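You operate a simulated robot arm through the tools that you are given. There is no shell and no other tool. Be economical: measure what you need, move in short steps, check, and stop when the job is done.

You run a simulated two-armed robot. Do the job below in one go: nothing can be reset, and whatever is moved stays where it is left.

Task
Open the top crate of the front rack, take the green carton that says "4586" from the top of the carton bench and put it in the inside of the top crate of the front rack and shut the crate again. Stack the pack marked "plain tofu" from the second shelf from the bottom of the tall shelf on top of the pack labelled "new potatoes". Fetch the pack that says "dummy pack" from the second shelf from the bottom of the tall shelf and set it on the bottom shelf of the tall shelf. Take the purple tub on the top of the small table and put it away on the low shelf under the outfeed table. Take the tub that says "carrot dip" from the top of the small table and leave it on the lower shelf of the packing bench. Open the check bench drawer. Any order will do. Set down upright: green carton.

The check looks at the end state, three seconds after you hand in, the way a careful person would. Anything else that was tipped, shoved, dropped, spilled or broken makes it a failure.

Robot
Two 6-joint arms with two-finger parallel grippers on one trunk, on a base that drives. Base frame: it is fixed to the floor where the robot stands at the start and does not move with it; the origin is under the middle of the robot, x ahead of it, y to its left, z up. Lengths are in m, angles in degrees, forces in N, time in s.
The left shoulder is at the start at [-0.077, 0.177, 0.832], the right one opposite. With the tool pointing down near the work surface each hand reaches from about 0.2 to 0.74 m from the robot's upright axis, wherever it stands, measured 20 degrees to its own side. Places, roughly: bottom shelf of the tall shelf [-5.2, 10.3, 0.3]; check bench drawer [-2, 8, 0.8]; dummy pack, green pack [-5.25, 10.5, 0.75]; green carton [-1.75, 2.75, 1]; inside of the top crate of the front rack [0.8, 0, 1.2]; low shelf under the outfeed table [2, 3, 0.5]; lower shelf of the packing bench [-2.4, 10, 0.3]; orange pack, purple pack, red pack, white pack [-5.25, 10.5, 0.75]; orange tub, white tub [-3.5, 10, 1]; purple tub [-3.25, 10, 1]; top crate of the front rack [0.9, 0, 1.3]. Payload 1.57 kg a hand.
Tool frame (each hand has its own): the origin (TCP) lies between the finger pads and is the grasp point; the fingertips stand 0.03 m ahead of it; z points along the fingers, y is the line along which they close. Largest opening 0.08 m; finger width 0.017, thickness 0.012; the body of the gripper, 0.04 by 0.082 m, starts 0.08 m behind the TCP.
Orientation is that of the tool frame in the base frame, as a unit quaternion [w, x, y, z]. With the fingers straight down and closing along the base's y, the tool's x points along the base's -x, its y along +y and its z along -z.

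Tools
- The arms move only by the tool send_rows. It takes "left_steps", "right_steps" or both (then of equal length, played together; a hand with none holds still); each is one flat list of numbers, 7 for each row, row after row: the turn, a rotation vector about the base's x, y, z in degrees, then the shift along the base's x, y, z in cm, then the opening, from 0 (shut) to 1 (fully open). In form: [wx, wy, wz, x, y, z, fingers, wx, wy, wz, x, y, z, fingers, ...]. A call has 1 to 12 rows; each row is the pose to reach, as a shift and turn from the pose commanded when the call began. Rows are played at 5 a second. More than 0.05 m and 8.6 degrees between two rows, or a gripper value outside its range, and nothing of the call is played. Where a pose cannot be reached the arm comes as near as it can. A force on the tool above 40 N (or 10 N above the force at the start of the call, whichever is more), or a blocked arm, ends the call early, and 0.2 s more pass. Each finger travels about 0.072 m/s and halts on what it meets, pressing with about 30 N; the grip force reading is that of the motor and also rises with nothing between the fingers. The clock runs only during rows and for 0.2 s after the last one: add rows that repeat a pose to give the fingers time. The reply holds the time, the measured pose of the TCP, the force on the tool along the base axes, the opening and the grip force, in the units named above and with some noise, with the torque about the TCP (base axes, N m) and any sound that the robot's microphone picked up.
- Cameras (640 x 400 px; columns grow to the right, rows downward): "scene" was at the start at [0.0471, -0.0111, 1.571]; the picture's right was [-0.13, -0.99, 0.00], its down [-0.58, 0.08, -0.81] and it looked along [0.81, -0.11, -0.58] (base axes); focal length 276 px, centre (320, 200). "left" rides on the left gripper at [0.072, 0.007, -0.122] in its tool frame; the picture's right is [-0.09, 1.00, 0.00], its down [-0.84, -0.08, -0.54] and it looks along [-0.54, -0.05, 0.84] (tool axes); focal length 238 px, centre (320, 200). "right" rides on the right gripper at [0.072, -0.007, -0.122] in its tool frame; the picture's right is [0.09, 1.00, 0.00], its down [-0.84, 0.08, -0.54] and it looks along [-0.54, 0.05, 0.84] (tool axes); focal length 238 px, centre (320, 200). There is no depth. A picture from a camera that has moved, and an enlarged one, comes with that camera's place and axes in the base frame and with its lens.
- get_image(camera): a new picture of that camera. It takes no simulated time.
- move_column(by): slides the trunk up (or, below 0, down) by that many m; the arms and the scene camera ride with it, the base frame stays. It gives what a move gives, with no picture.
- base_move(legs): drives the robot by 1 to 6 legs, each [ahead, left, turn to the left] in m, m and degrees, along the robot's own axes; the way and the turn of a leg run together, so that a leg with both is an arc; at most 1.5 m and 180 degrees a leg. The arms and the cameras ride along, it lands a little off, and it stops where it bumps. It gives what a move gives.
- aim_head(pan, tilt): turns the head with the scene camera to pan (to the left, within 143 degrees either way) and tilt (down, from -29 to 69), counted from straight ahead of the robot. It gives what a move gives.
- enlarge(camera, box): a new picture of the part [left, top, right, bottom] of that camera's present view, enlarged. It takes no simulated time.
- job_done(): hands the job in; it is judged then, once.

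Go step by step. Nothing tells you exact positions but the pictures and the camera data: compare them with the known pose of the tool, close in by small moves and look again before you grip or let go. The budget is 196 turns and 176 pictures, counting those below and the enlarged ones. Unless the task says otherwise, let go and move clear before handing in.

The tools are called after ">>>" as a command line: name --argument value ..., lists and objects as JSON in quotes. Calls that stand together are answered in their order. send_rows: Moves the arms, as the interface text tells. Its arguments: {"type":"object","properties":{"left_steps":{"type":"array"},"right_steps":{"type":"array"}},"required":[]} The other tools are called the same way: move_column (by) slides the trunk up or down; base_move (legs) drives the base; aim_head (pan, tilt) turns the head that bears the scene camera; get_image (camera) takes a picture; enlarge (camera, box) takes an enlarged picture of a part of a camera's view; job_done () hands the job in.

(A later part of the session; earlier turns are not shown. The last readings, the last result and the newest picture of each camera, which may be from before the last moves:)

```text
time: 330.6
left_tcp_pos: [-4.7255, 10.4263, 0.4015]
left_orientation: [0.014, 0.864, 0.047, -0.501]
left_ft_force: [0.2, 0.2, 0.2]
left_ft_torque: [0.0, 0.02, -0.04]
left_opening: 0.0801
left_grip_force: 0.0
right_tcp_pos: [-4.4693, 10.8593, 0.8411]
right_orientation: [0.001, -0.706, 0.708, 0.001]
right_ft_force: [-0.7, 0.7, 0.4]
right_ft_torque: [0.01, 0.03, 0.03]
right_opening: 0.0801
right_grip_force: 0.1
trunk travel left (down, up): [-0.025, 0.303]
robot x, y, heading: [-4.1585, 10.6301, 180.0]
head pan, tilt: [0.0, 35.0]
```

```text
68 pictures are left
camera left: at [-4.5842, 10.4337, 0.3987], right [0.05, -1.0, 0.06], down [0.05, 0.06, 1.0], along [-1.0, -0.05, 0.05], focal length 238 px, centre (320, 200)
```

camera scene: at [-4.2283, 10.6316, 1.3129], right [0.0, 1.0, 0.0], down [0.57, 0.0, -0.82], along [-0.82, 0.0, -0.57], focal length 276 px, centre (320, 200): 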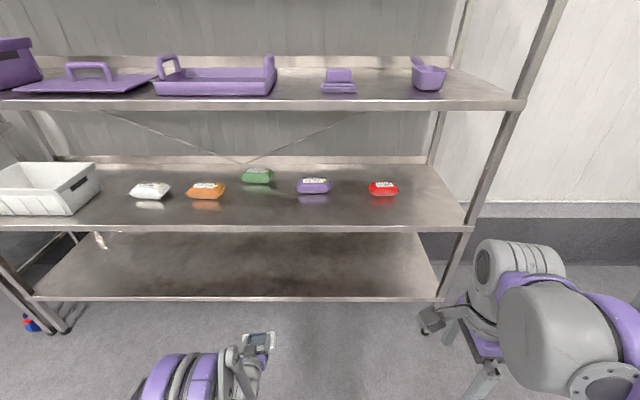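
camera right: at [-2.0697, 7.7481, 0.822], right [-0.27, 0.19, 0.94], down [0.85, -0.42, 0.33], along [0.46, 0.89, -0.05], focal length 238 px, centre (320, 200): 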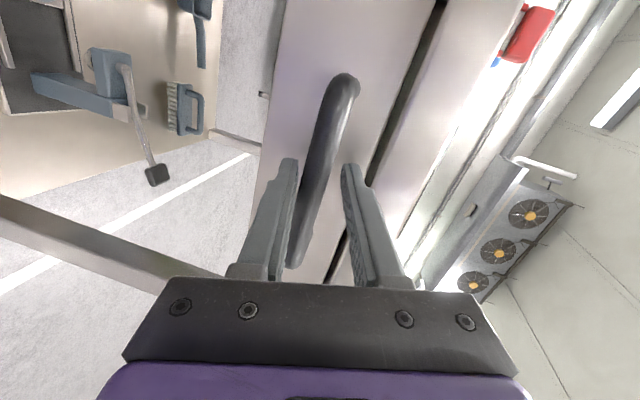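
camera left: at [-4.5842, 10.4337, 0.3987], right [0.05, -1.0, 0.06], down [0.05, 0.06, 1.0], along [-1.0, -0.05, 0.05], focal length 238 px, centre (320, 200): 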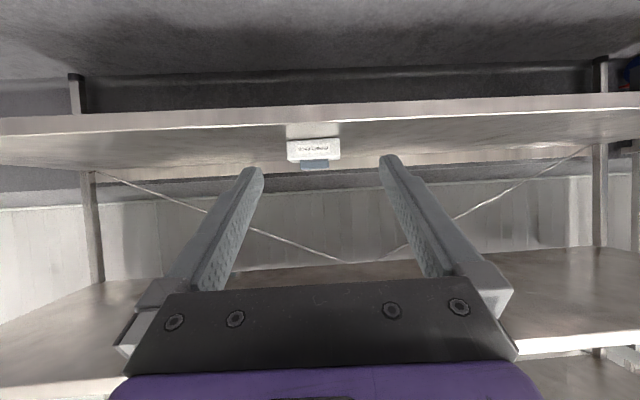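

Dummy pack is placed. Now retract the left hand up/back and extend the right hand for the red tofu pack.

>>> send_rows --left_steps '[0, 0, 0, 1.5, 0, 3, 1, 0, 0, 0, 3, 0, 6, 1, 0, 0, 0, 5, 0, 10, 1, 0, 0, 0, 7, 0, 14, 1, 0, 0, 0, 9, 0, 18, 1, 0, 0, 0, 12, 0, 22, 1, 0, 0, 0, 15, 0, 26, 1, 0, 0, 0, 18, 0, 30, 1]' --right_steps '[0, 0, 0, -4, 0, 0, 1, 0, 0, 0, -8, 0, -1, 1, 0, 0, 0, -12, 0.5, -2, 1, 0, 0, 0, -16, 1, -3, 1, 0, 0, 0, -20, 1.5, -4, 1, 0, 0, 0, -24, 2, -4, 1, 0, 0, 0, -28, 2.5, -4, 1, 0, 0, 0, -31, 2.5, -4, 1]'

>>> base_move --legs '[[0.25, 0, 0]]'

>>> get_image --camera "right"

>>> get_image --camera "scene"

```text
time: 332.4
left_tcp_pos: [-4.5481, 10.4268, 0.7017]
left_orientation: [0.015, 0.864, 0.048, -0.502]
left_ft_force: [0.5, 0.0, 0.6]
left_ft_torque: [0.01, 0.01, -0.02]
left_opening: 0.0798
left_grip_force: 0.0
right_tcp_pos: [-4.7719, 10.8837, 0.7985]
right_orientation: [0.002, -0.705, 0.709, 0.001]
right_ft_force: [-0.1, 0.2, 0.1]
right_ft_torque: [-0.02, 0.01, 0.02]
right_opening: 0.0799
right_grip_force: 0.0
right hand out of reach, approached as far as the arm can: row 8
trunk travel left (down, up): [-0.025, 0.303]
robot x, y, heading: [-4.1617, 10.6281, 180.0]
head pan, tilt: [0.0, 35.0]
```

```text
time: 334.2
left_tcp_pos: [-4.7967, 10.4266, 0.7008]
left_orientation: [0.015, 0.864, 0.047, -0.501]
left_ft_force: [-0.3, -0.4, -0.4]
left_ft_torque: [0.01, 0.0, 0.0]
left_opening: 0.0801
left_grip_force: 0.1
right_tcp_pos: [-5.023, 10.883, 0.7969]
right_orientation: [0.001, -0.706, 0.709, 0.001]
right_ft_force: [0.1, -0.2, 0.8]
right_ft_torque: [-0.01, 0.02, -0.02]
right_opening: 0.0803
right_grip_force: 0.0
trunk travel left (down, up): [-0.025, 0.303]
robot x, y, heading: [-4.4037, 10.6302, 180.2]
head pan, tilt: [0.0, 35.0]
```

```text
67 pictures are left
camera right: at [-5.0163, 10.8109, 0.9189], right [-1.0, -0.09, 0.0], down [-0.08, 0.84, 0.54], along [-0.05, 0.54, -0.84], focal length 238 px, centre (320, 200)
```

right: 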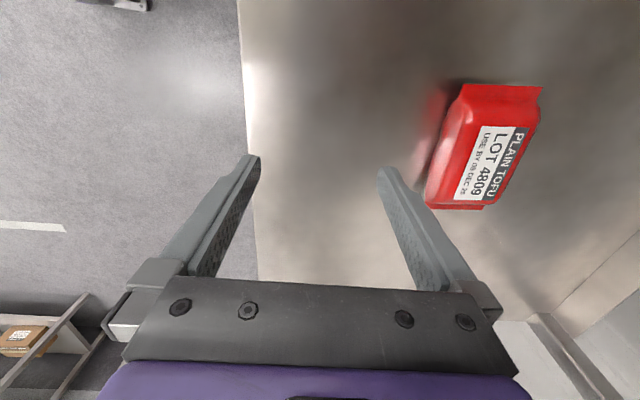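

```text
66 pictures are left
camera scene: at [-4.5006, 10.6315, 1.3129], right [0.0, 1.0, 0.0], down [0.57, 0.0, -0.82], along [-0.82, 0.0, -0.57], focal length 276 px, centre (320, 200)
```

scene: 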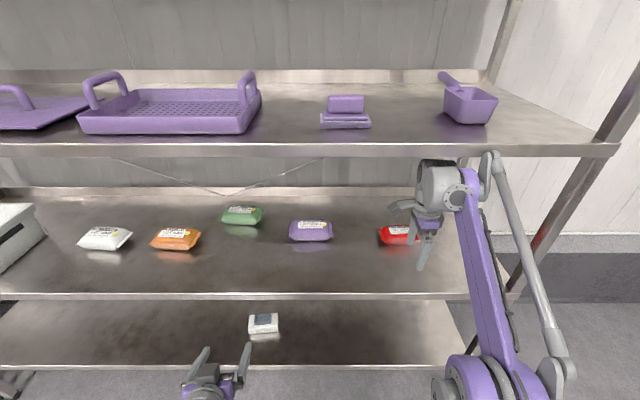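

The red pack centre is ≈(-5.175, 10.885), ~6 cm deep, yaw ≈+5°. Pull the left hand further back, then drive in 0.15 m.

>>> send_rows --left_steps '[0, 0, 0, 4, 0, 2, 1, 0, 0, 0, 8, 0, 4, 1, 0, 0, 0, 12, 0, 6, 1, 0, 0, 0, 14, 0, 8, 1]'

>>> base_move --legs '[[0.15, 0, 0]]'

>>> send_rows --right_steps '[0, 0, 2.5, 0, 0, 0, 1, 0, 0, 5, 0, 0, 0, 1, 0, 0, 5, 0, 0, -2, 1]'

>>> get_image --camera "right"

```text
time: 335.2
left_tcp_pos: [-4.7156, 10.4133, 0.7586]
left_orientation: [0.013, 0.864, 0.047, -0.5]
left_ft_force: [-0.1, -0.1, 0.3]
left_ft_torque: [0.01, 0.0, 0.01]
left_opening: 0.0801
left_grip_force: 0.0
left hand out of reach, approached as far as the arm can: row 3, 4
right_tcp_pos: [-5.0212, 10.8825, 0.7971]
right_orientation: [0.002, -0.706, 0.708, 0.001]
right_ft_force: [0.1, 0.2, 0.5]
right_ft_torque: [-0.02, 0.0, -0.01]
right_opening: 0.0801
right_grip_force: 0.1
trunk travel left (down, up): [-0.025, 0.303]
robot x, y, heading: [-4.4114, 10.63, 179.9]
head pan, tilt: [0.0, 35.0]
```

```text
time: 336.6
left_tcp_pos: [-4.8643, 10.4116, 0.7587]
left_orientation: [0.015, 0.864, 0.048, -0.501]
left_ft_force: [-0.4, 0.5, -0.8]
left_ft_torque: [-0.01, 0.0, -0.02]
left_opening: 0.0799
left_grip_force: 0.2
right_tcp_pos: [-5.1713, 10.8834, 0.7963]
right_orientation: [0.001, -0.706, 0.708, 0.001]
right_ft_force: [0.0, 0.5, 0.5]
right_ft_torque: [-0.03, 0.0, 0.01]
right_opening: 0.0802
right_grip_force: 0.1
trunk travel left (down, up): [-0.025, 0.303]
robot x, y, heading: [-4.5567, 10.6343, 180.0]
head pan, tilt: [0.0, 35.0]
```

```text
time: 337.4
left_tcp_pos: [-4.8639, 10.4114, 0.7608]
left_orientation: [0.014, 0.864, 0.047, -0.501]
left_ft_force: [-0.1, -0.8, 0.4]
left_ft_torque: [0.0, -0.01, 0.01]
left_opening: 0.0799
left_grip_force: 0.0
right_tcp_pos: [-5.17, 10.8837, 0.7773]
right_orientation: [-0.001, 0.736, -0.677, -0.001]
right_ft_force: [0.2, 0.2, -0.4]
right_ft_torque: [0.01, 0.03, -0.02]
right_opening: 0.0801
right_grip_force: 0.1
trunk travel left (down, up): [-0.025, 0.303]
robot x, y, heading: [-4.5502, 10.6309, 180.0]
head pan, tilt: [0.0, 35.0]
```

```text
65 pictures are left
camera right: at [-5.1579, 10.8122, 0.899], right [-0.98, -0.18, 0.0], down [-0.15, 0.83, 0.54], along [-0.09, 0.54, -0.84], focal length 238 px, centre (320, 200)
```

right: 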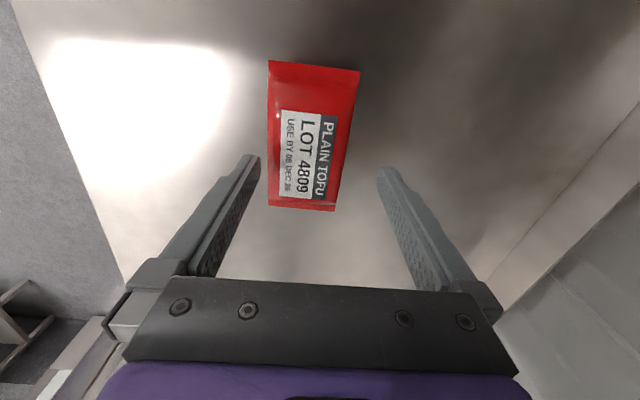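

Offset by ~1 cm; correct (+x 1 cm), descend, and close.

>>> send_rows --right_steps '[0, 0, 0, 1, -0.6, 0, 1, 0, 0, 0, 1, -0.8, -2, 1, 0, 0, 0, 1, -0.8, -4, 1, 0, 0, 0, 1, -0.8, -5.3, 1]'

>>> get_image --camera "right"

```text
time: 338.4
left_tcp_pos: [-4.8647, 10.4112, 0.7579]
left_orientation: [0.014, 0.864, 0.048, -0.501]
left_ft_force: [0.3, 0.2, -0.2]
left_ft_torque: [0.0, 0.01, 0.01]
left_opening: 0.0799
left_grip_force: 0.0
right_tcp_pos: [-5.1578, 10.8754, 0.7295]
right_orientation: [-0.001, 0.736, -0.677, -0.001]
right_ft_force: [0.7, -1.3, 14.5]
right_ft_torque: [-0.12, -0.24, 0.0]
right_opening: 0.0788
right_grip_force: 0.1
trunk travel left (down, up): [-0.025, 0.303]
robot x, y, heading: [-4.5564, 10.6266, 179.7]
head pan, tilt: [0.0, 35.0]
stopped in row 4 (right hand): the force on the tool passed its limit at 54 N (the readings are from after the stop); the commanded pose is now the measured one
```

```text
64 pictures are left
camera right: at [-5.146, 10.8038, 0.852], right [-0.98, -0.18, 0.0], down [-0.15, 0.83, 0.55], along [-0.1, 0.54, -0.84], focal length 238 px, centre (320, 200)
```

right: 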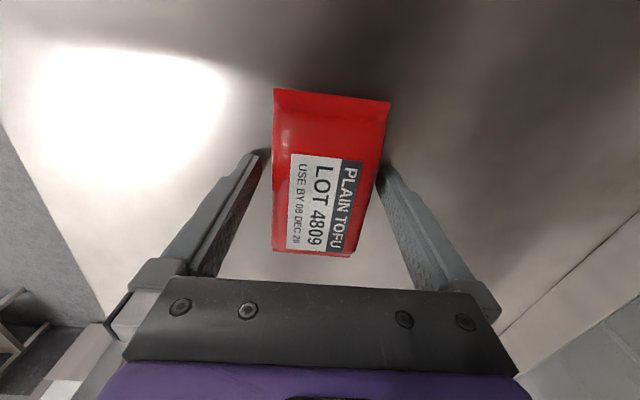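

Fingertips touched the shelf (z≈0.70). Raise 4 mm and close.

>>> send_rows --right_steps '[0, 0, 0, 0, 0, 0.4, 1, 0, 0, 0, 0.2, 0, 0.4, 0.8, 0, 0, 0, 0.2, 0, 0.4, 0.5, 0, 0, 0, 0.2, 0, 0.4, 0.2, 0, 0, 0, 0.2, 0, 0.4, 0.2]'

>>> get_image --camera "right"

```text
time: 339.6
left_tcp_pos: [-4.8641, 10.4127, 0.7601]
left_orientation: [0.014, 0.864, 0.047, -0.501]
left_ft_force: [-0.3, -0.1, 0.4]
left_ft_torque: [-0.02, -0.07, 0.01]
left_opening: 0.0801
left_grip_force: 0.1
right_tcp_pos: [-5.1577, 10.8766, 0.7334]
right_orientation: [-0.002, 0.736, -0.676, -0.002]
right_ft_force: [-1.1, 0.0, -0.3]
right_ft_torque: [-0.01, 0.07, -0.04]
right_opening: 0.0576
right_grip_force: 30.2
trunk travel left (down, up): [-0.025, 0.303]
robot x, y, heading: [-4.5616, 10.6315, 179.8]
head pan, tilt: [0.0, 35.0]
```

```text
63 pictures are left
camera right: at [-5.1452, 10.8045, 0.8543], right [-0.98, -0.18, 0.0], down [-0.15, 0.82, 0.55], along [-0.1, 0.54, -0.84], focal length 238 px, centre (320, 200)
```

right: 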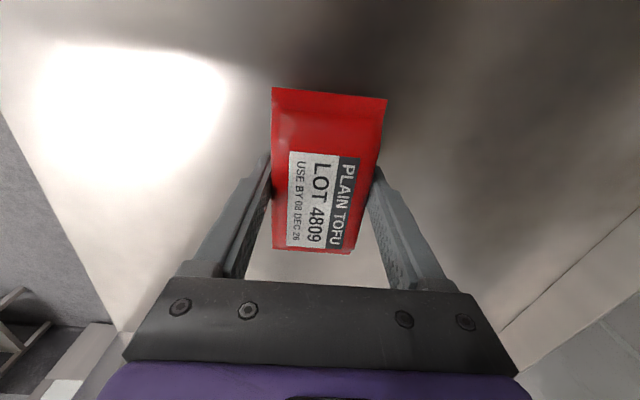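

Gripped. Lift slowly and back out of the shelf.

>>> send_rows --right_steps '[0, 0, 0, 0, 0, 0, 0, 0, 0, 0, 0, 0, 0, 0, 0, 0, 0, 0, 0, 0.5, 0, 0, 0, 0, 0, 0, 1.2, 0, 0, 0, 0, 0, 0, 2.5, 0, 0, 0, 0, 0, 0, 4, 0, 0, 0, 0, 0, 0, 5.5, 0, 0, 0, 0, 0, 0, 6.5, 0]'

>>> get_image --camera "right"

```text
time: 341.4
left_tcp_pos: [-4.8633, 10.4131, 0.7585]
left_orientation: [0.014, 0.864, 0.047, -0.501]
left_ft_force: [-0.7, -0.2, 0.5]
left_ft_torque: [-0.03, 0.01, 0.0]
left_opening: 0.08
left_grip_force: 0.1
right_tcp_pos: [-5.1584, 10.8751, 0.7931]
right_orientation: [-0.002, 0.736, -0.677, -0.001]
right_ft_force: [0.5, -0.4, -2.1]
right_ft_torque: [0.01, 0.02, 0.0]
right_opening: 0.0576
right_grip_force: 29.9
trunk travel left (down, up): [-0.025, 0.303]
robot x, y, heading: [-4.5546, 10.6317, 180.0]
head pan, tilt: [0.0, 35.0]
```

```text
62 pictures are left
camera right: at [-5.1462, 10.8039, 0.9148], right [-0.98, -0.18, 0.0], down [-0.15, 0.83, 0.54], along [-0.1, 0.54, -0.84], focal length 238 px, centre (320, 200)
```

right: 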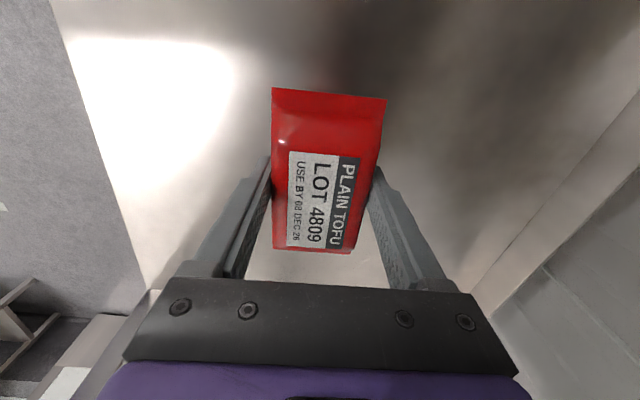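

Pack held. Back out, strafe left ~0.9 m to the white "new potatoes" pack.

>>> base_move --legs '[[-0.3, 0, 0], [0, 0.9, 0]]'

>>> get_image --camera "scene"

>>> get_image --camera "right"

```text
time: 351.2
left_tcp_pos: [-4.5661, 9.5208, 0.7591]
left_orientation: [0.015, 0.864, 0.048, -0.501]
left_ft_force: [0.7, -0.1, -0.4]
left_ft_torque: [0.01, -0.01, 0.01]
left_opening: 0.0799
left_grip_force: 0.0
right_tcp_pos: [-4.8584, 9.983, 0.7985]
right_orientation: [-0.001, 0.737, -0.676, -0.002]
right_ft_force: [0.6, -0.5, -2.7]
right_ft_torque: [-0.01, 0.02, 0.0]
right_opening: 0.0578
right_grip_force: 29.9
trunk travel left (down, up): [-0.025, 0.303]
robot x, y, heading: [-4.2549, 9.7387, -180.2]
head pan, tilt: [0.0, 35.0]
```

```text
61 pictures are left
camera scene: at [-4.3504, 9.7412, 1.3129], right [0.0, 1.0, 0.0], down [0.57, 0.0, -0.82], along [-0.82, 0.0, -0.57], focal length 276 px, centre (320, 200)
```

scene: 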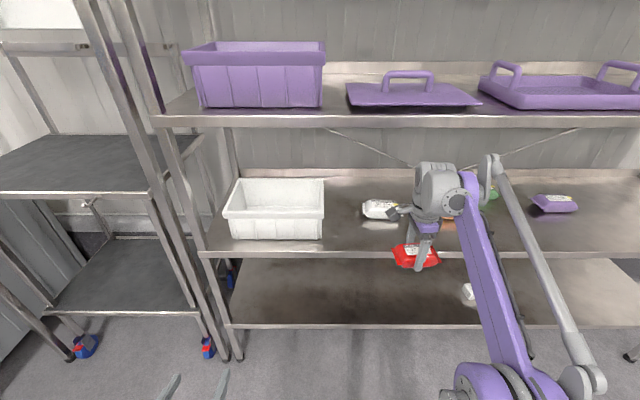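

```text
60 pictures are left
camera right: at [-4.8471, 9.912, 0.9193], right [-0.98, -0.18, 0.0], down [-0.15, 0.82, 0.55], along [-0.1, 0.54, -0.84], focal length 238 px, centre (320, 200)
```

right: 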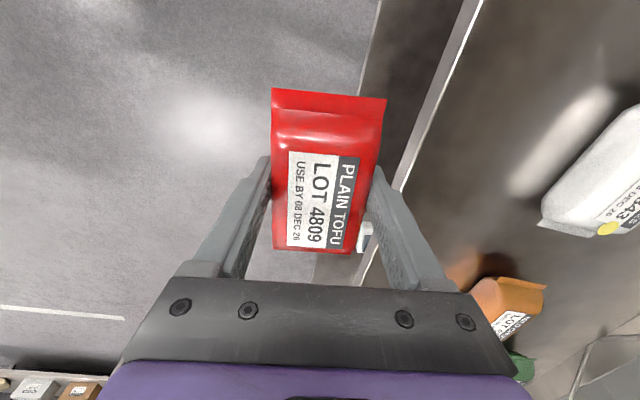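

White pack centre ≈(-5.145, 9.957), yaw ≈ -6°. Align the tofu above that line, then drive in.

>>> send_rows --right_steps '[0, 0, -5, 0, -1, 0.5, 0, 0, 0, -10, 0, -1.8, 1, 0]'

>>> base_move --legs '[[0.2, 0, 0]]'

>>> get_image --camera "right"

>>> enlarge --camera "scene" --box '[300, 160, 500, 300]'

```text
time: 351.8
left_tcp_pos: [-4.5658, 9.5212, 0.7601]
left_orientation: [0.014, 0.864, 0.048, -0.501]
left_ft_force: [-0.3, 0.4, -0.9]
left_ft_torque: [0.01, 0.02, -0.01]
left_opening: 0.0802
left_grip_force: 0.1
right_tcp_pos: [-4.8585, 9.9654, 0.806]
right_orientation: [0.002, -0.675, 0.738, 0.001]
right_ft_force: [0.6, 0.5, -2.6]
right_ft_torque: [-0.03, -0.01, 0.0]
right_opening: 0.0578
right_grip_force: 29.9
trunk travel left (down, up): [-0.025, 0.303]
robot x, y, heading: [-4.2577, 9.7453, -180.0]
head pan, tilt: [0.0, 35.0]
```

```text
time: 353.4
left_tcp_pos: [-4.767, 9.5216, 0.7586]
left_orientation: [0.015, 0.864, 0.048, -0.501]
left_ft_force: [-0.7, 0.1, -0.6]
left_ft_torque: [-0.02, -0.03, -0.03]
left_opening: 0.0798
left_grip_force: 0.1
right_tcp_pos: [-5.0592, 9.9657, 0.8056]
right_orientation: [0.002, -0.675, 0.737, 0.001]
right_ft_force: [0.2, -1.0, -1.9]
right_ft_torque: [-0.01, 0.02, 0.02]
right_opening: 0.0577
right_grip_force: 30.8
trunk travel left (down, up): [-0.025, 0.303]
robot x, y, heading: [-4.4595, 9.7428, 179.9]
head pan, tilt: [0.0, 35.0]
```

```text
59 pictures are left
camera right: at [-5.0608, 9.8942, 0.9284], right [-1.0, 0.0, 0.0], down [0.0, 0.84, 0.55], along [0.0, 0.55, -0.84], focal length 238 px, centre (320, 200)
```

right: 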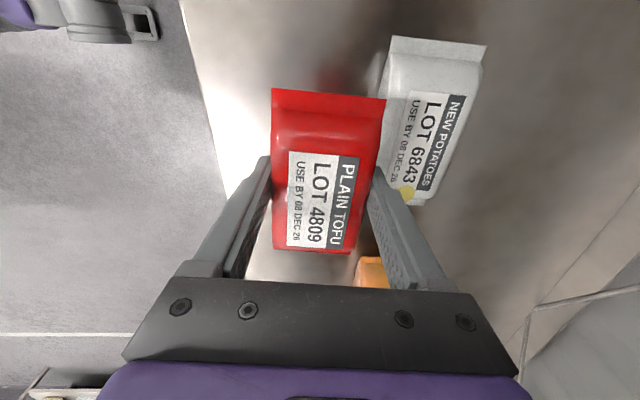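

```text
2.86 times, centred on (400, 230) of scene
camera zoom: at [-4.5518, 9.7416, 1.3128], right [0.0, 1.0, 0.0], down [0.57, 0.0, -0.82], along [-0.82, 0.0, -0.57], focal length 790 px, centre (91, 114)
```

zoom: 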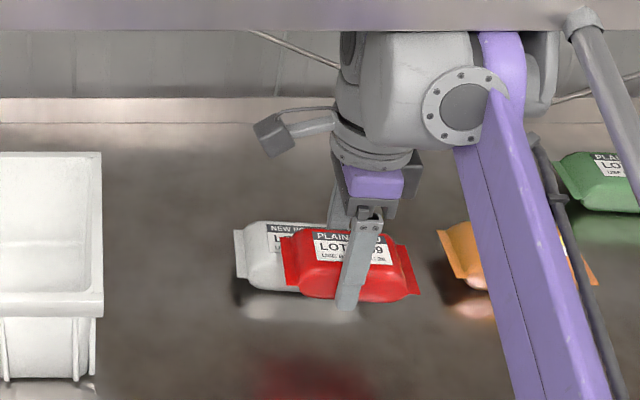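

Red centre is 8.9 cm in front of and ~1 cm beside the white centre. Drive 0.09 m and adjust.

>>> base_move --legs '[[0.088, 0, 0]]'

>>> send_rows --right_steps '[0, 0, 0, 0, -0.6, 0, 0, 0, 0, 0, 0, -1.1, 0, 0]'

>>> get_image --camera "right"

>>> enlarge --camera "scene" --box '[300, 160, 500, 300]'

```text
time: 354.4
left_tcp_pos: [-4.805, 9.5241, 0.7642]
left_orientation: [0.012, 0.861, 0.043, -0.507]
left_ft_force: [-0.4, -0.1, 0.1]
left_ft_torque: [-0.01, 0.01, -0.03]
left_opening: 0.0799
left_grip_force: 0.1
right_tcp_pos: [-5.0947, 9.9695, 0.8073]
right_orientation: [-0.004, -0.673, 0.74, 0.004]
right_ft_force: [-0.3, 0.0, -2.4]
right_ft_torque: [-0.01, -0.02, -0.01]
right_opening: 0.058
right_grip_force: 30.2
trunk travel left (down, up): [-0.025, 0.303]
robot x, y, heading: [-4.5031, 9.7378, 179.5]
head pan, tilt: [0.0, 35.0]
stopped in leg 1: the robot was blocked; the commanded pose is now the measured one
```

```text
time: 355.1
left_tcp_pos: [-4.8048, 9.5299, 0.7657]
left_orientation: [0.014, 0.86, 0.042, -0.508]
left_ft_force: [0.6, -0.2, 0.2]
left_ft_torque: [-0.02, -0.03, 0.0]
left_opening: 0.0797
left_grip_force: 0.0
right_tcp_pos: [-5.0961, 9.965, 0.8081]
right_orientation: [-0.006, -0.672, 0.741, 0.005]
right_ft_force: [-0.5, 0.1, -2.9]
right_ft_torque: [0.02, 0.0, -0.01]
right_opening: 0.0579
right_grip_force: 29.9
trunk travel left (down, up): [-0.025, 0.303]
robot x, y, heading: [-4.5096, 9.7389, 179.2]
head pan, tilt: [0.0, 35.0]
```

```text
57 pictures are left
camera right: at [-5.095, 9.8933, 0.9308], right [-1.0, 0.01, 0.02], down [0.01, 0.84, 0.54], along [-0.01, 0.54, -0.84], focal length 238 px, centre (320, 200)
```

right: 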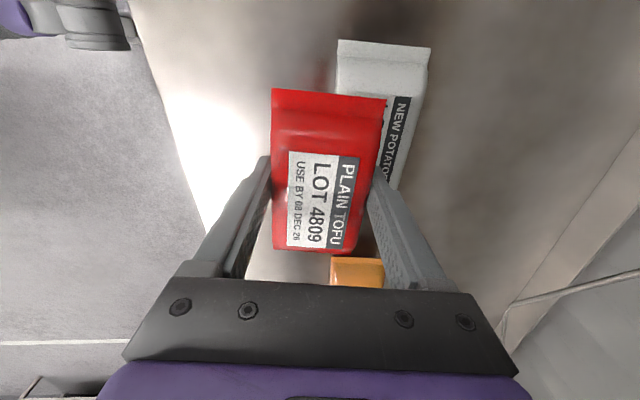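

```text
2.86 times, centred on (400, 230) of scene
camera zoom: at [-4.5783, 9.7498, 1.3145], right [0.01, 1.0, -0.01], down [0.56, -0.01, -0.83], along [-0.83, 0.01, -0.56], focal length 790 px, centre (91, 114)
```

zoom: 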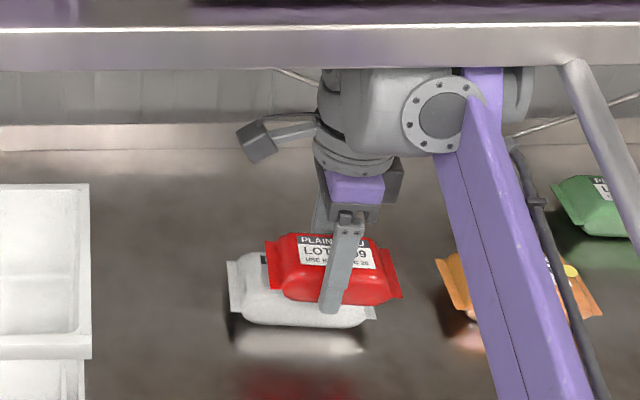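

Blocked – most likely the elbow touched the third shelf's front edge. Back off 4 cm, lower the trunk 2 cm (whole arm lower), and look.

>>> base_move --legs '[[-0.05, 0, 0.5]]'

>>> move_column --by -0.02

>>> aim_head --pan -25 --tilt 15

>>> get_image --camera "scene"

```text
time: 356.0
left_tcp_pos: [-4.7648, 9.5196, 0.7596]
left_orientation: [0.015, 0.863, 0.049, -0.502]
left_ft_force: [-0.1, 0.4, -0.4]
left_ft_torque: [0.01, 0.02, -0.02]
left_opening: 0.0798
left_grip_force: 0.1
right_tcp_pos: [-5.0619, 9.9491, 0.7968]
right_orientation: [0.001, -0.677, 0.736, 0.0]
right_ft_force: [0.7, 0.6, -2.5]
right_ft_torque: [-0.02, 0.05, 0.02]
right_opening: 0.0576
right_grip_force: 30.4
trunk travel left (down, up): [-0.025, 0.303]
robot x, y, heading: [-4.4568, 9.7405, -180.2]
head pan, tilt: [0.0, 35.0]
```

```text
time: 356.6
left_tcp_pos: [-4.7657, 9.5191, 0.7386]
left_orientation: [0.015, 0.864, 0.048, -0.501]
left_ft_force: [0.6, 0.6, -0.4]
left_ft_torque: [0.04, -0.02, 0.0]
left_opening: 0.0799
left_grip_force: 0.1
right_tcp_pos: [-5.0647, 9.9499, 0.7767]
right_orientation: [0.002, -0.678, 0.735, 0.0]
right_ft_force: [0.2, 0.6, -1.5]
right_ft_torque: [-0.04, 0.0, 0.01]
right_opening: 0.0578
right_grip_force: 30.3
trunk travel left (down, up): [-0.005, 0.323]
robot x, y, heading: [-4.457, 9.7369, -180.0]
head pan, tilt: [0.0, 35.0]
```

```text
time: 357.5
left_tcp_pos: [-4.7664, 9.5178, 0.7379]
left_orientation: [0.016, 0.864, 0.049, -0.501]
left_ft_force: [-1.2, 0.6, 0.5]
left_ft_torque: [0.04, 0.01, 0.01]
left_opening: 0.0801
left_grip_force: 0.1
right_tcp_pos: [-5.0626, 9.9484, 0.7783]
right_orientation: [0.002, -0.678, 0.735, 0.0]
right_ft_force: [-0.4, -0.5, -1.7]
right_ft_torque: [-0.02, 0.03, 0.03]
right_opening: 0.0577
right_grip_force: 29.9
trunk travel left (down, up): [-0.005, 0.323]
robot x, y, heading: [-4.4585, 9.7406, -180.1]
head pan, tilt: [-25.0, 15.0]
```

```text
55 pictures are left
camera scene: at [-4.5502, 9.7795, 1.3291], right [0.42, 0.91, 0.0], down [0.24, -0.11, -0.97], along [-0.88, 0.41, -0.26], focal length 276 px, centre (320, 200)
```

scene: 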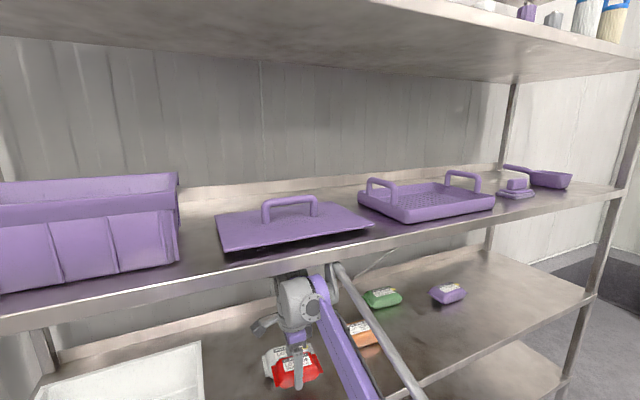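

Raise the hand 1.3 cm (net elbow still lower than before) and drive in 8.5 cm.

>>> send_rows --right_steps '[0, 0, 0, 0, 0.5, 0.7, 0, 0, 0, 0, 0, 0.5, 1.3, 0]'

>>> base_move --legs '[[0.085, 0, 0]]'

>>> get_image --camera "right"

```text
time: 358.1
left_tcp_pos: [-4.7671, 9.5195, 0.739]
left_orientation: [0.015, 0.864, 0.048, -0.501]
left_ft_force: [1.2, -0.4, -0.2]
left_ft_torque: [-0.03, -0.03, -0.01]
left_opening: 0.0799
left_grip_force: 0.0
right_tcp_pos: [-5.063, 9.9548, 0.7911]
right_orientation: [0.001, -0.678, 0.735, 0.0]
right_ft_force: [0.0, 0.6, -2.0]
right_ft_torque: [-0.04, -0.03, 0.01]
right_opening: 0.0578
right_grip_force: 30.1
trunk travel left (down, up): [-0.005, 0.323]
robot x, y, heading: [-4.4543, 9.7411, -180.1]
head pan, tilt: [-25.0, 15.0]
```

```text
time: 359.2
left_tcp_pos: [-4.8518, 9.5207, 0.7375]
left_orientation: [0.015, 0.865, 0.048, -0.5]
left_ft_force: [-0.8, 0.1, 0.9]
left_ft_torque: [-0.02, -0.03, 0.0]
left_opening: 0.0799
left_grip_force: 0.0
right_tcp_pos: [-5.1478, 9.9551, 0.7897]
right_orientation: [0.002, -0.678, 0.735, -0.002]
right_ft_force: [0.1, -0.7, -2.3]
right_ft_torque: [-0.02, 0.03, -0.06]
right_opening: 0.0577
right_grip_force: 30.1
trunk travel left (down, up): [-0.005, 0.323]
robot x, y, heading: [-4.5437, 9.7394, 179.9]
head pan, tilt: [-25.0, 15.0]
```

```text
54 pictures are left
camera right: at [-5.1477, 9.8822, 0.9127], right [-1.0, -0.01, 0.0], down [-0.01, 0.84, 0.54], along [0.0, 0.54, -0.84], focal length 238 px, centre (320, 200)
```

right: 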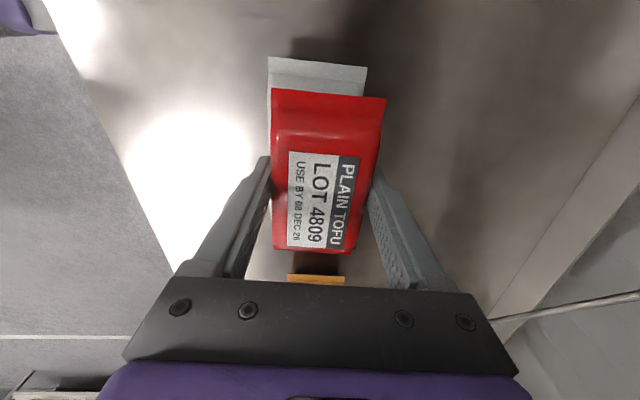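

Lined up over the white pack. Lower gently until contact.

>>> send_rows --right_steps '[0, 0, 0, 0, 0, -0.6, 0, 0, 0, 0, 0, 0, -1.1, 0, 0, 0, 0, 0, 0, -1.5, 0]'

```text
time: 360.0
left_tcp_pos: [-4.8517, 9.5196, 0.74]
left_orientation: [0.014, 0.864, 0.047, -0.501]
left_ft_force: [-0.5, 0.3, 0.4]
left_ft_torque: [0.02, 0.01, 0.01]
left_opening: 0.08
left_grip_force: 0.0
right_tcp_pos: [-5.1463, 9.9552, 0.7782]
right_orientation: [0.001, -0.678, 0.735, 0.002]
right_ft_force: [-7.6, 2.2, 25.7]
right_ft_torque: [0.12, 0.17, -0.05]
right_opening: 0.058
right_grip_force: 29.7
trunk travel left (down, up): [-0.005, 0.323]
robot x, y, heading: [-4.539, 9.7357, 180.1]
head pan, tilt: [-25.0, 15.0]
```

Contact at the expected height. Relieve, open, and take a look.

>>> send_rows --right_steps '[0, 0, 0, 0, 0, 0.25, 0, 0, 0, 0, 0, 0, 0.25, 0.8, 0, 0, 0, 0, 0, 0.25, 0.9, 0, 0, 0, 0, 0, 0.25, 1, 0, 0, 0, 0, 0, 0.25, 1]'

>>> get_image --camera "right"

```text
time: 361.2
left_tcp_pos: [-4.8515, 9.5194, 0.739]
left_orientation: [0.015, 0.864, 0.048, -0.501]
left_ft_force: [0.3, 0.3, 0.0]
left_ft_torque: [-0.02, -0.04, -0.02]
left_opening: 0.0799
left_grip_force: 0.0
right_tcp_pos: [-5.1461, 9.9543, 0.778]
right_orientation: [0.002, -0.677, 0.736, -0.001]
right_ft_force: [0.7, 0.9, 0.1]
right_ft_torque: [-0.03, 0.01, -0.03]
right_opening: 0.08
right_grip_force: 0.1
trunk travel left (down, up): [-0.005, 0.323]
robot x, y, heading: [-4.5395, 9.7375, 180.1]
head pan, tilt: [-25.0, 15.0]
```

```text
53 pictures are left
camera right: at [-5.147, 9.8823, 0.9006], right [-1.0, -0.01, 0.0], down [-0.01, 0.84, 0.54], along [0.0, 0.54, -0.84], focal length 238 px, centre (320, 200)
```

right: 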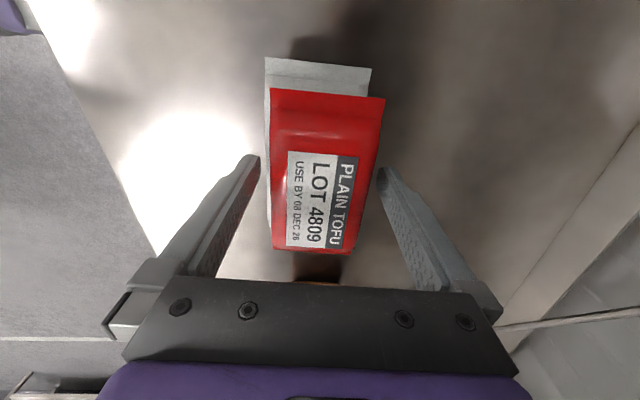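

It rests on the white pack. The hand can't rise enough under the upper shelf, so slide the open fingers sideways (+y) past the packs' end before backing out.

>>> send_rows --right_steps '[0, 0, 0, 0, 2, 0, 1, 0, 0, 0, 0, 4, 0, 1, 0, 0, 0, 0, 6, 0.2, 1, 0, 0, 0, 0, 8, 0.6, 1, 0, 0, 0, 0, 10.3, 1, 1]'

>>> get_image --camera "right"

```text
time: 362.4
left_tcp_pos: [-4.8522, 9.5208, 0.7399]
left_orientation: [0.015, 0.864, 0.048, -0.502]
left_ft_force: [0.0, 0.0, 0.4]
left_ft_torque: [-0.01, 0.0, -0.01]
left_opening: 0.0801
left_grip_force: 0.1
right_tcp_pos: [-5.1469, 10.0579, 0.7886]
right_orientation: [0.001, -0.678, 0.735, 0.0]
right_ft_force: [-0.1, 0.4, -0.2]
right_ft_torque: [0.03, -0.01, 0.02]
right_opening: 0.0799
right_grip_force: 0.0
trunk travel left (down, up): [-0.005, 0.323]
robot x, y, heading: [-4.5414, 9.74, 179.9]
head pan, tilt: [-25.0, 15.0]
```

```text
52 pictures are left
camera right: at [-5.1477, 9.9857, 0.9105], right [-1.0, -0.01, 0.0], down [-0.01, 0.84, 0.54], along [0.0, 0.54, -0.84], focal length 238 px, centre (320, 200)
```

right: 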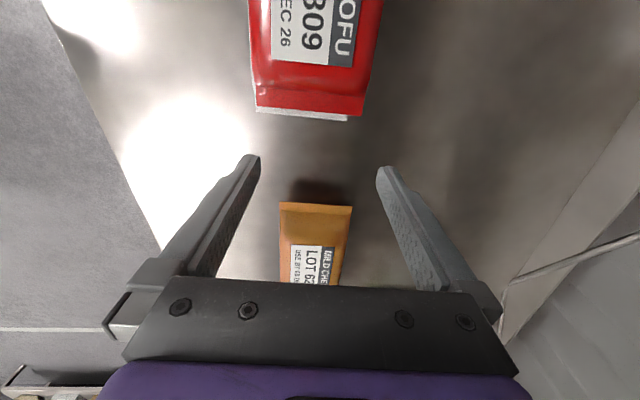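

Clear on both sides. Back straight out.

>>> base_move --legs '[[-0.35, 0, 0]]'

>>> aim_head --pan 0 --tilt 35

>>> get_image --camera "scene"

```text
time: 364.7
left_tcp_pos: [-4.5042, 9.5201, 0.7386]
left_orientation: [0.014, 0.864, 0.048, -0.501]
left_ft_force: [0.3, -0.4, -0.5]
left_ft_torque: [0.04, -0.02, 0.01]
left_opening: 0.08
left_grip_force: 0.0
right_tcp_pos: [-4.8002, 10.0562, 0.7895]
right_orientation: [0.001, -0.678, 0.735, 0.001]
right_ft_force: [-0.3, -0.3, 0.8]
right_ft_torque: [0.02, 0.01, -0.01]
right_opening: 0.0803
right_grip_force: 0.1
trunk travel left (down, up): [-0.005, 0.323]
robot x, y, heading: [-4.1965, 9.7401, -180.1]
head pan, tilt: [-25.0, 15.0]
```

```text
time: 365.6
left_tcp_pos: [-4.503, 9.5204, 0.7394]
left_orientation: [0.016, 0.864, 0.05, -0.501]
left_ft_force: [0.1, 0.3, 0.8]
left_ft_torque: [-0.04, 0.08, 0.01]
left_opening: 0.0799
left_grip_force: 0.2
right_tcp_pos: [-4.8016, 10.0565, 0.7878]
right_orientation: [0.002, -0.678, 0.735, 0.001]
right_ft_force: [-0.1, -0.5, 0.5]
right_ft_torque: [-0.06, -0.02, 0.02]
right_opening: 0.08
right_grip_force: 0.0
trunk travel left (down, up): [-0.005, 0.323]
robot x, y, heading: [-4.1915, 9.739, -179.9]
head pan, tilt: [0.0, 35.0]
```

```text
51 pictures are left
camera scene: at [-4.2902, 9.7402, 1.2972], right [0.0, 1.0, 0.0], down [0.57, 0.0, -0.82], along [-0.82, 0.0, -0.57], focal length 276 px, centre (320, 200)
```

scene: 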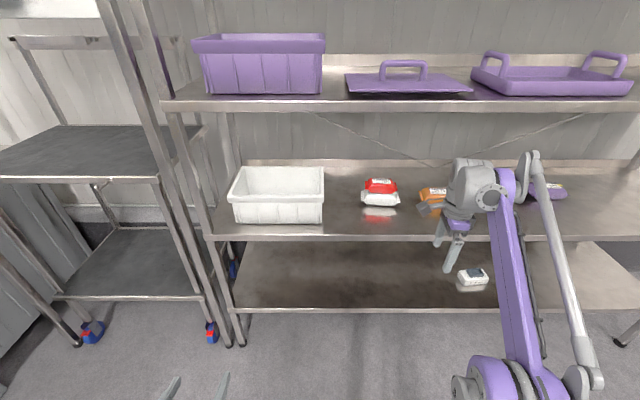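

The stack is good. Next the tubs: raise the trunk, sidestep south to a free spot and turn round to heading 0.

>>> base_move --legs '[[0, 0.5, 0]]'

>>> move_column --by 0.3

>>> base_move --legs '[[0, 0, 180]]'

>>> aim_head --pan 30 --tilt 30

>>> get_image --camera "scene"

```text
time: 370.4
left_tcp_pos: [-4.504, 9.0272, 0.7386]
left_orientation: [0.015, 0.864, 0.047, -0.501]
left_ft_force: [0.1, 0.1, -0.5]
left_ft_torque: [-0.02, -0.02, -0.03]
left_opening: 0.0799
left_grip_force: 0.1
right_tcp_pos: [-4.7995, 9.5649, 0.788]
right_orientation: [0.001, -0.677, 0.736, 0.001]
right_ft_force: [1.0, -0.1, -0.5]
right_ft_torque: [0.02, 0.02, 0.0]
right_opening: 0.0801
right_grip_force: 0.0
trunk travel left (down, up): [-0.005, 0.323]
robot x, y, heading: [-4.1945, 9.2453, 179.7]
head pan, tilt: [0.0, 35.0]
```

```text
time: 373.4
left_tcp_pos: [-4.5038, 9.0267, 1.0385]
left_orientation: [0.015, 0.864, 0.048, -0.501]
left_ft_force: [-0.2, -0.2, -0.8]
left_ft_torque: [0.0, 0.0, 0.01]
left_opening: 0.0798
left_grip_force: 0.1
right_tcp_pos: [-4.7994, 9.5655, 1.0882]
right_orientation: [0.001, -0.677, 0.736, 0.0]
right_ft_force: [-0.1, 0.1, -0.8]
right_ft_torque: [-0.04, 0.0, 0.01]
right_opening: 0.0799
right_grip_force: 0.1
trunk travel left (down, up): [-0.305, 0.023]
robot x, y, heading: [-4.1948, 9.2442, 179.9]
head pan, tilt: [0.0, 35.0]
```

```text
time: 376.2
left_tcp_pos: [-4.3168, 8.8921, 1.0397]
left_orientation: [0.165, 0.809, 0.305, -0.475]
left_ft_force: [1.1, 0.1, 0.9]
left_ft_torque: [0.0, -0.04, -0.06]
left_opening: 0.0801
left_grip_force: 0.0
right_tcp_pos: [-4.8726, 9.1792, 1.0904]
right_orientation: [0.0, 0.86, -0.51, -0.003]
right_ft_force: [-0.7, 0.4, 0.2]
right_ft_torque: [0.0, -0.01, -0.05]
right_opening: 0.0801
right_grip_force: 0.1
trunk travel left (down, up): [-0.305, 0.023]
robot x, y, heading: [-4.193, 9.2498, -145.1]
head pan, tilt: [0.0, 35.0]
stopped in leg 1: the robot was blocked; the commanded pose is now the measured one
```

```text
time: 377.1
left_tcp_pos: [-4.3172, 8.8931, 1.0414]
left_orientation: [0.166, 0.809, 0.305, -0.475]
left_ft_force: [0.7, -0.6, 0.6]
left_ft_torque: [-0.03, 0.02, -0.04]
left_opening: 0.0798
left_grip_force: 0.1
right_tcp_pos: [-4.8721, 9.1788, 1.0912]
right_orientation: [0.001, 0.862, -0.507, -0.002]
right_ft_force: [-1.2, -0.8, 1.3]
right_ft_torque: [0.0, 0.02, -0.02]
right_opening: 0.0801
right_grip_force: 0.0
trunk travel left (down, up): [-0.305, 0.023]
robot x, y, heading: [-4.19, 9.2515, -144.9]
head pan, tilt: [30.0, 30.0]
```

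```text
50 pictures are left
camera scene: at [-4.1903, 9.197, 1.613], right [-0.91, 0.42, 0.0], down [0.21, 0.45, -0.87], along [-0.37, -0.79, -0.49], focal length 276 px, centre (320, 200)
```

scene: 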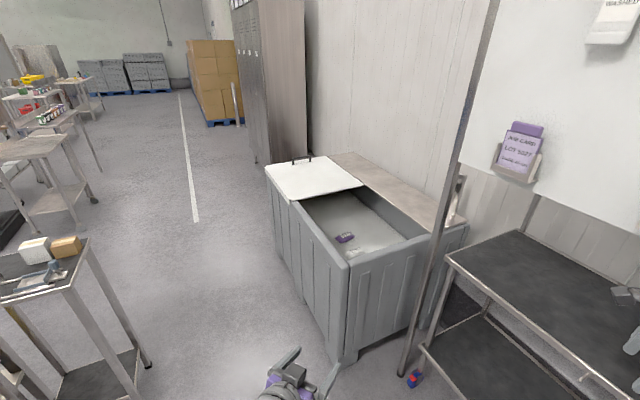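

The right hand touched the cart's frame on the west side; turn back the other way (clockwise), and then look at the cart.

>>> base_move --legs '[[0, 0, -35]]'

>>> aim_head --pan 15 --tilt 35

>>> get_image --camera "scene"

```text
time: 379.2
left_tcp_pos: [-4.5034, 9.0285, 1.0392]
left_orientation: [0.013, 0.865, 0.045, -0.5]
left_ft_force: [-0.4, 0.5, 0.5]
left_ft_torque: [-0.01, 0.01, 0.03]
left_opening: 0.08
left_grip_force: 0.0
right_tcp_pos: [-4.7935, 9.5789, 1.089]
right_orientation: [0.002, -0.669, 0.744, 0.001]
right_ft_force: [-0.5, -0.2, 0.2]
right_ft_torque: [0.03, 0.01, 0.01]
right_opening: 0.08
right_grip_force: 0.1
trunk travel left (down, up): [-0.305, 0.023]
robot x, y, heading: [-4.1953, 9.2441, 179.9]
head pan, tilt: [30.0, 30.0]
```

```text
time: 380.0
left_tcp_pos: [-4.5035, 9.0273, 1.0381]
left_orientation: [0.013, 0.864, 0.047, -0.501]
left_ft_force: [-0.4, 0.2, 0.5]
left_ft_torque: [-0.01, -0.03, -0.07]
left_opening: 0.08
left_grip_force: 0.0
right_tcp_pos: [-4.7942, 9.5801, 1.0883]
right_orientation: [0.002, -0.669, 0.743, 0.001]
right_ft_force: [1.1, 0.0, -0.1]
right_ft_torque: [-0.02, 0.0, 0.03]
right_opening: 0.08
right_grip_force: 0.1
trunk travel left (down, up): [-0.305, 0.023]
robot x, y, heading: [-4.196, 9.2457, 179.9]
head pan, tilt: [15.0, 35.0]
```

```text
49 pictures are left
camera scene: at [-4.2347, 9.2238, 1.6051], right [-0.26, 0.97, 0.0], down [0.55, 0.15, -0.82], along [-0.79, -0.21, -0.57], focal length 276 px, centre (320, 200)
```

scene: 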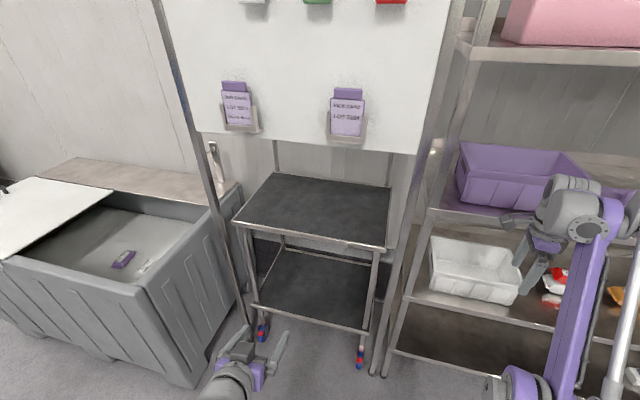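

Nothing there has moved. Turn clockwise instead.

>>> base_move --legs '[[0, 0, -180]]'

>>> aim_head --pan 40 --tilt 28

>>> get_image --camera "scene"

```text
time: 387.7
left_tcp_pos: [-3.8829, 9.4655, 1.0386]
left_orientation: [0.501, -0.049, 0.864, 0.015]
left_ft_force: [0.2, 0.2, -0.3]
left_ft_torque: [-0.01, 0.02, -0.02]
left_opening: 0.08
left_grip_force: 0.1
right_tcp_pos: [-3.5921, 8.9139, 1.0885]
right_orientation: [0.001, 0.742, 0.67, -0.003]
right_ft_force: [0.5, -0.4, -0.3]
right_ft_torque: [-0.01, 0.01, -0.01]
right_opening: 0.0799
right_grip_force: 0.2
trunk travel left (down, up): [-0.305, 0.023]
robot x, y, heading: [-4.1973, 9.2478, -0.0]
head pan, tilt: [15.0, 35.0]
```

```text
time: 388.6
left_tcp_pos: [-3.8837, 9.4656, 1.0389]
left_orientation: [0.501, -0.048, 0.864, 0.015]
left_ft_force: [-0.1, -0.9, -0.7]
left_ft_torque: [-0.02, 0.01, -0.03]
left_opening: 0.0801
left_grip_force: 0.2
right_tcp_pos: [-3.5923, 8.9138, 1.0875]
right_orientation: [0.001, 0.743, 0.669, -0.002]
right_ft_force: [-0.6, 0.0, 0.3]
right_ft_torque: [-0.02, 0.01, 0.01]
right_opening: 0.0798
right_grip_force: 0.1
trunk travel left (down, up): [-0.305, 0.023]
robot x, y, heading: [-4.1917, 9.2484, 0.1]
head pan, tilt: [40.0, 28.0]
```

```text
48 pictures are left
camera scene: at [-4.1644, 9.3052, 1.616], right [0.64, -0.77, 0.0], down [-0.36, -0.3, -0.88], along [0.68, 0.57, -0.47], focal length 276 px, centre (320, 200)
```

scene: 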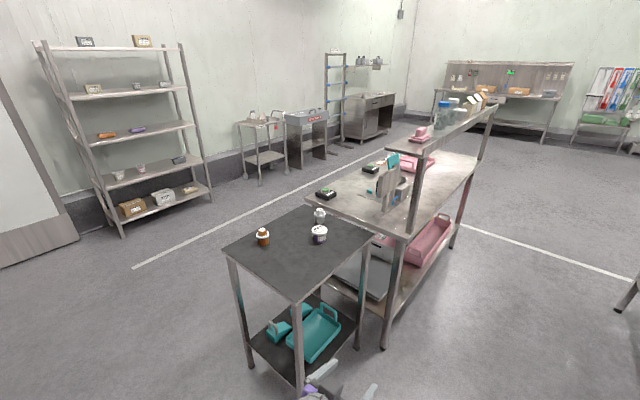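

Orange tub lid ≈(-3.553, 10.15, 0.90), purple tub lid ≈(-3.352, 9.98, 0.905). I'll approach the table from the south with both hands pitched 45°; first re-pose the hands here.

>>> send_rows --right_steps '[-2.88, -2.6, 6.95, -1.4, 1.3, 0, 1, -5.76, -5.2, 13.9, -2.8, 2.6, 0, 1, -8.64, -7.8, 20.85, -4.2, 3.9, 0, 1, -11.5, -10.4, 27.8, -5.6, 5.2, 0, 1, -14.4, -13, 34.75, -7, 6.5, 0, 1, -17.3, -15.6, 41.7, -8.4, 7.8, 0, 1, -20.2, -18.2, 48.7, -9.8, 9.1, 0, 1]' --left_steps '[0, 5, -2, 1, 0, 0, 1, 0, 10, -4, 2, 0, 0, 1, 0, 15, -6, 3, 0, 0, 1, 0, 15, -6, 5, -1, 0, 1, 0, 15, -6, 7, -2, 0, 1, 0, 15, -6, 9, -3, 0, 1, 0, 15, -6, 11, -4, 0, 1]'

>>> send_rows --right_steps '[-2.88, -2.6, 6.95, -1.4, 1.3, 0, 1, -5.76, -5.2, 13.9, -2.8, 2.6, 0, 1, -8.64, -7.8, 20.85, -4.2, 3.9, 0, 1, -11.5, -10.4, 27.8, -5.6, 5.2, 0, 1, -14.4, -13, 34.75, -7, 6.5, 0, 1, -17.3, -15.6, 41.7, -8, 7.8, 0, 1]'

>>> base_move --legs '[[0.72, 0, 0], [0, 0, 90]]'

>>> aim_head --pan 0 --tilt 35

>>> get_image --camera "scene"

```text
time: 390.2
left_tcp_pos: [-3.7725, 9.4253, 1.0381]
left_orientation: [0.384, -0.001, 0.923, -0.006]
left_ft_force: [0.1, 0.9, -0.1]
left_ft_torque: [-0.02, 0.01, -0.01]
left_opening: 0.0803
left_grip_force: 0.0
right_tcp_pos: [-3.5207, 8.9955, 1.0812]
right_orientation: [0.229, 0.382, 0.895, -0.003]
right_ft_force: [0.5, -0.3, -0.1]
right_ft_torque: [-0.02, 0.04, 0.01]
right_opening: 0.08
right_grip_force: 0.0
right hand out of reach, approached as far as the arm can: row 2, 3, 4, 5, 6, 7
trunk travel left (down, up): [-0.305, 0.023]
robot x, y, heading: [-4.1923, 9.2455, -0.2]
head pan, tilt: [40.0, 28.0]
```

```text
time: 391.6
left_tcp_pos: [-3.7738, 9.4253, 1.0385]
left_orientation: [0.383, 0.0, 0.924, -0.006]
left_ft_force: [0.5, 1.0, -0.2]
left_ft_torque: [-0.02, 0.01, -0.01]
left_opening: 0.0799
left_grip_force: 0.1
right_tcp_pos: [-3.454, 9.0774, 1.1243]
right_orientation: [0.384, -0.001, 0.924, -0.001]
right_ft_force: [0.1, -0.7, 0.3]
right_ft_torque: [-0.02, -0.01, 0.01]
right_opening: 0.0799
right_grip_force: 0.1
right hand out of reach, approached as far as the arm can: row 1, 2, 3, 4, 5, 6
trunk travel left (down, up): [-0.305, 0.023]
robot x, y, heading: [-4.1925, 9.2454, -0.0]
head pan, tilt: [40.0, 28.0]
```

```text
time: 397.9
left_tcp_pos: [-3.3542, 9.6877, 1.0399]
left_orientation: [0.347, -0.406, 0.829, 0.164]
left_ft_force: [-0.5, -0.3, -0.2]
left_ft_torque: [-0.02, -0.02, -0.03]
left_opening: 0.0799
left_grip_force: 0.0
right_tcp_pos: [-2.8765, 9.7185, 1.1216]
right_orientation: [0.344, -0.401, 0.833, 0.162]
right_ft_force: [2.5, -5.9, -2.9]
right_ft_torque: [0.99, 0.02, 0.57]
right_opening: 0.08
right_grip_force: 0.0
trunk travel left (down, up): [-0.305, 0.023]
robot x, y, heading: [-3.469, 9.245, 52.4]
head pan, tilt: [40.0, 28.0]
stopped in leg 2: the force on the tool passed its limit at 171 N (the readings are from after the stop); the commanded pose is now the measured one
```

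```text
time: 398.9
left_tcp_pos: [-3.3528, 9.6884, 1.0393]
left_orientation: [0.347, -0.407, 0.829, 0.165]
left_ft_force: [1.0, 0.8, 0.1]
left_ft_torque: [-0.01, -0.04, -0.01]
left_opening: 0.08
left_grip_force: 0.1
right_tcp_pos: [-2.8763, 9.7184, 1.1224]
right_orientation: [0.344, -0.402, 0.833, 0.163]
right_ft_force: [2.7, -7.3, -2.3]
right_ft_torque: [1.14, 0.21, 0.7]
right_opening: 0.08
right_grip_force: 0.1
trunk travel left (down, up): [-0.305, 0.023]
robot x, y, heading: [-3.4717, 9.2466, 52.6]
head pan, tilt: [0.0, 35.0]
```

```text
47 pictures are left
camera scene: at [-3.4398, 9.2822, 1.6051], right [0.79, -0.61, 0.0], down [-0.35, -0.45, -0.82], along [0.5, 0.65, -0.57], focal length 276 px, centre (320, 200)
```

scene: 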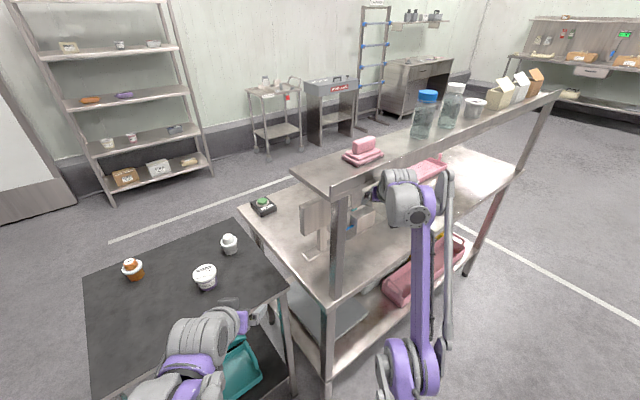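

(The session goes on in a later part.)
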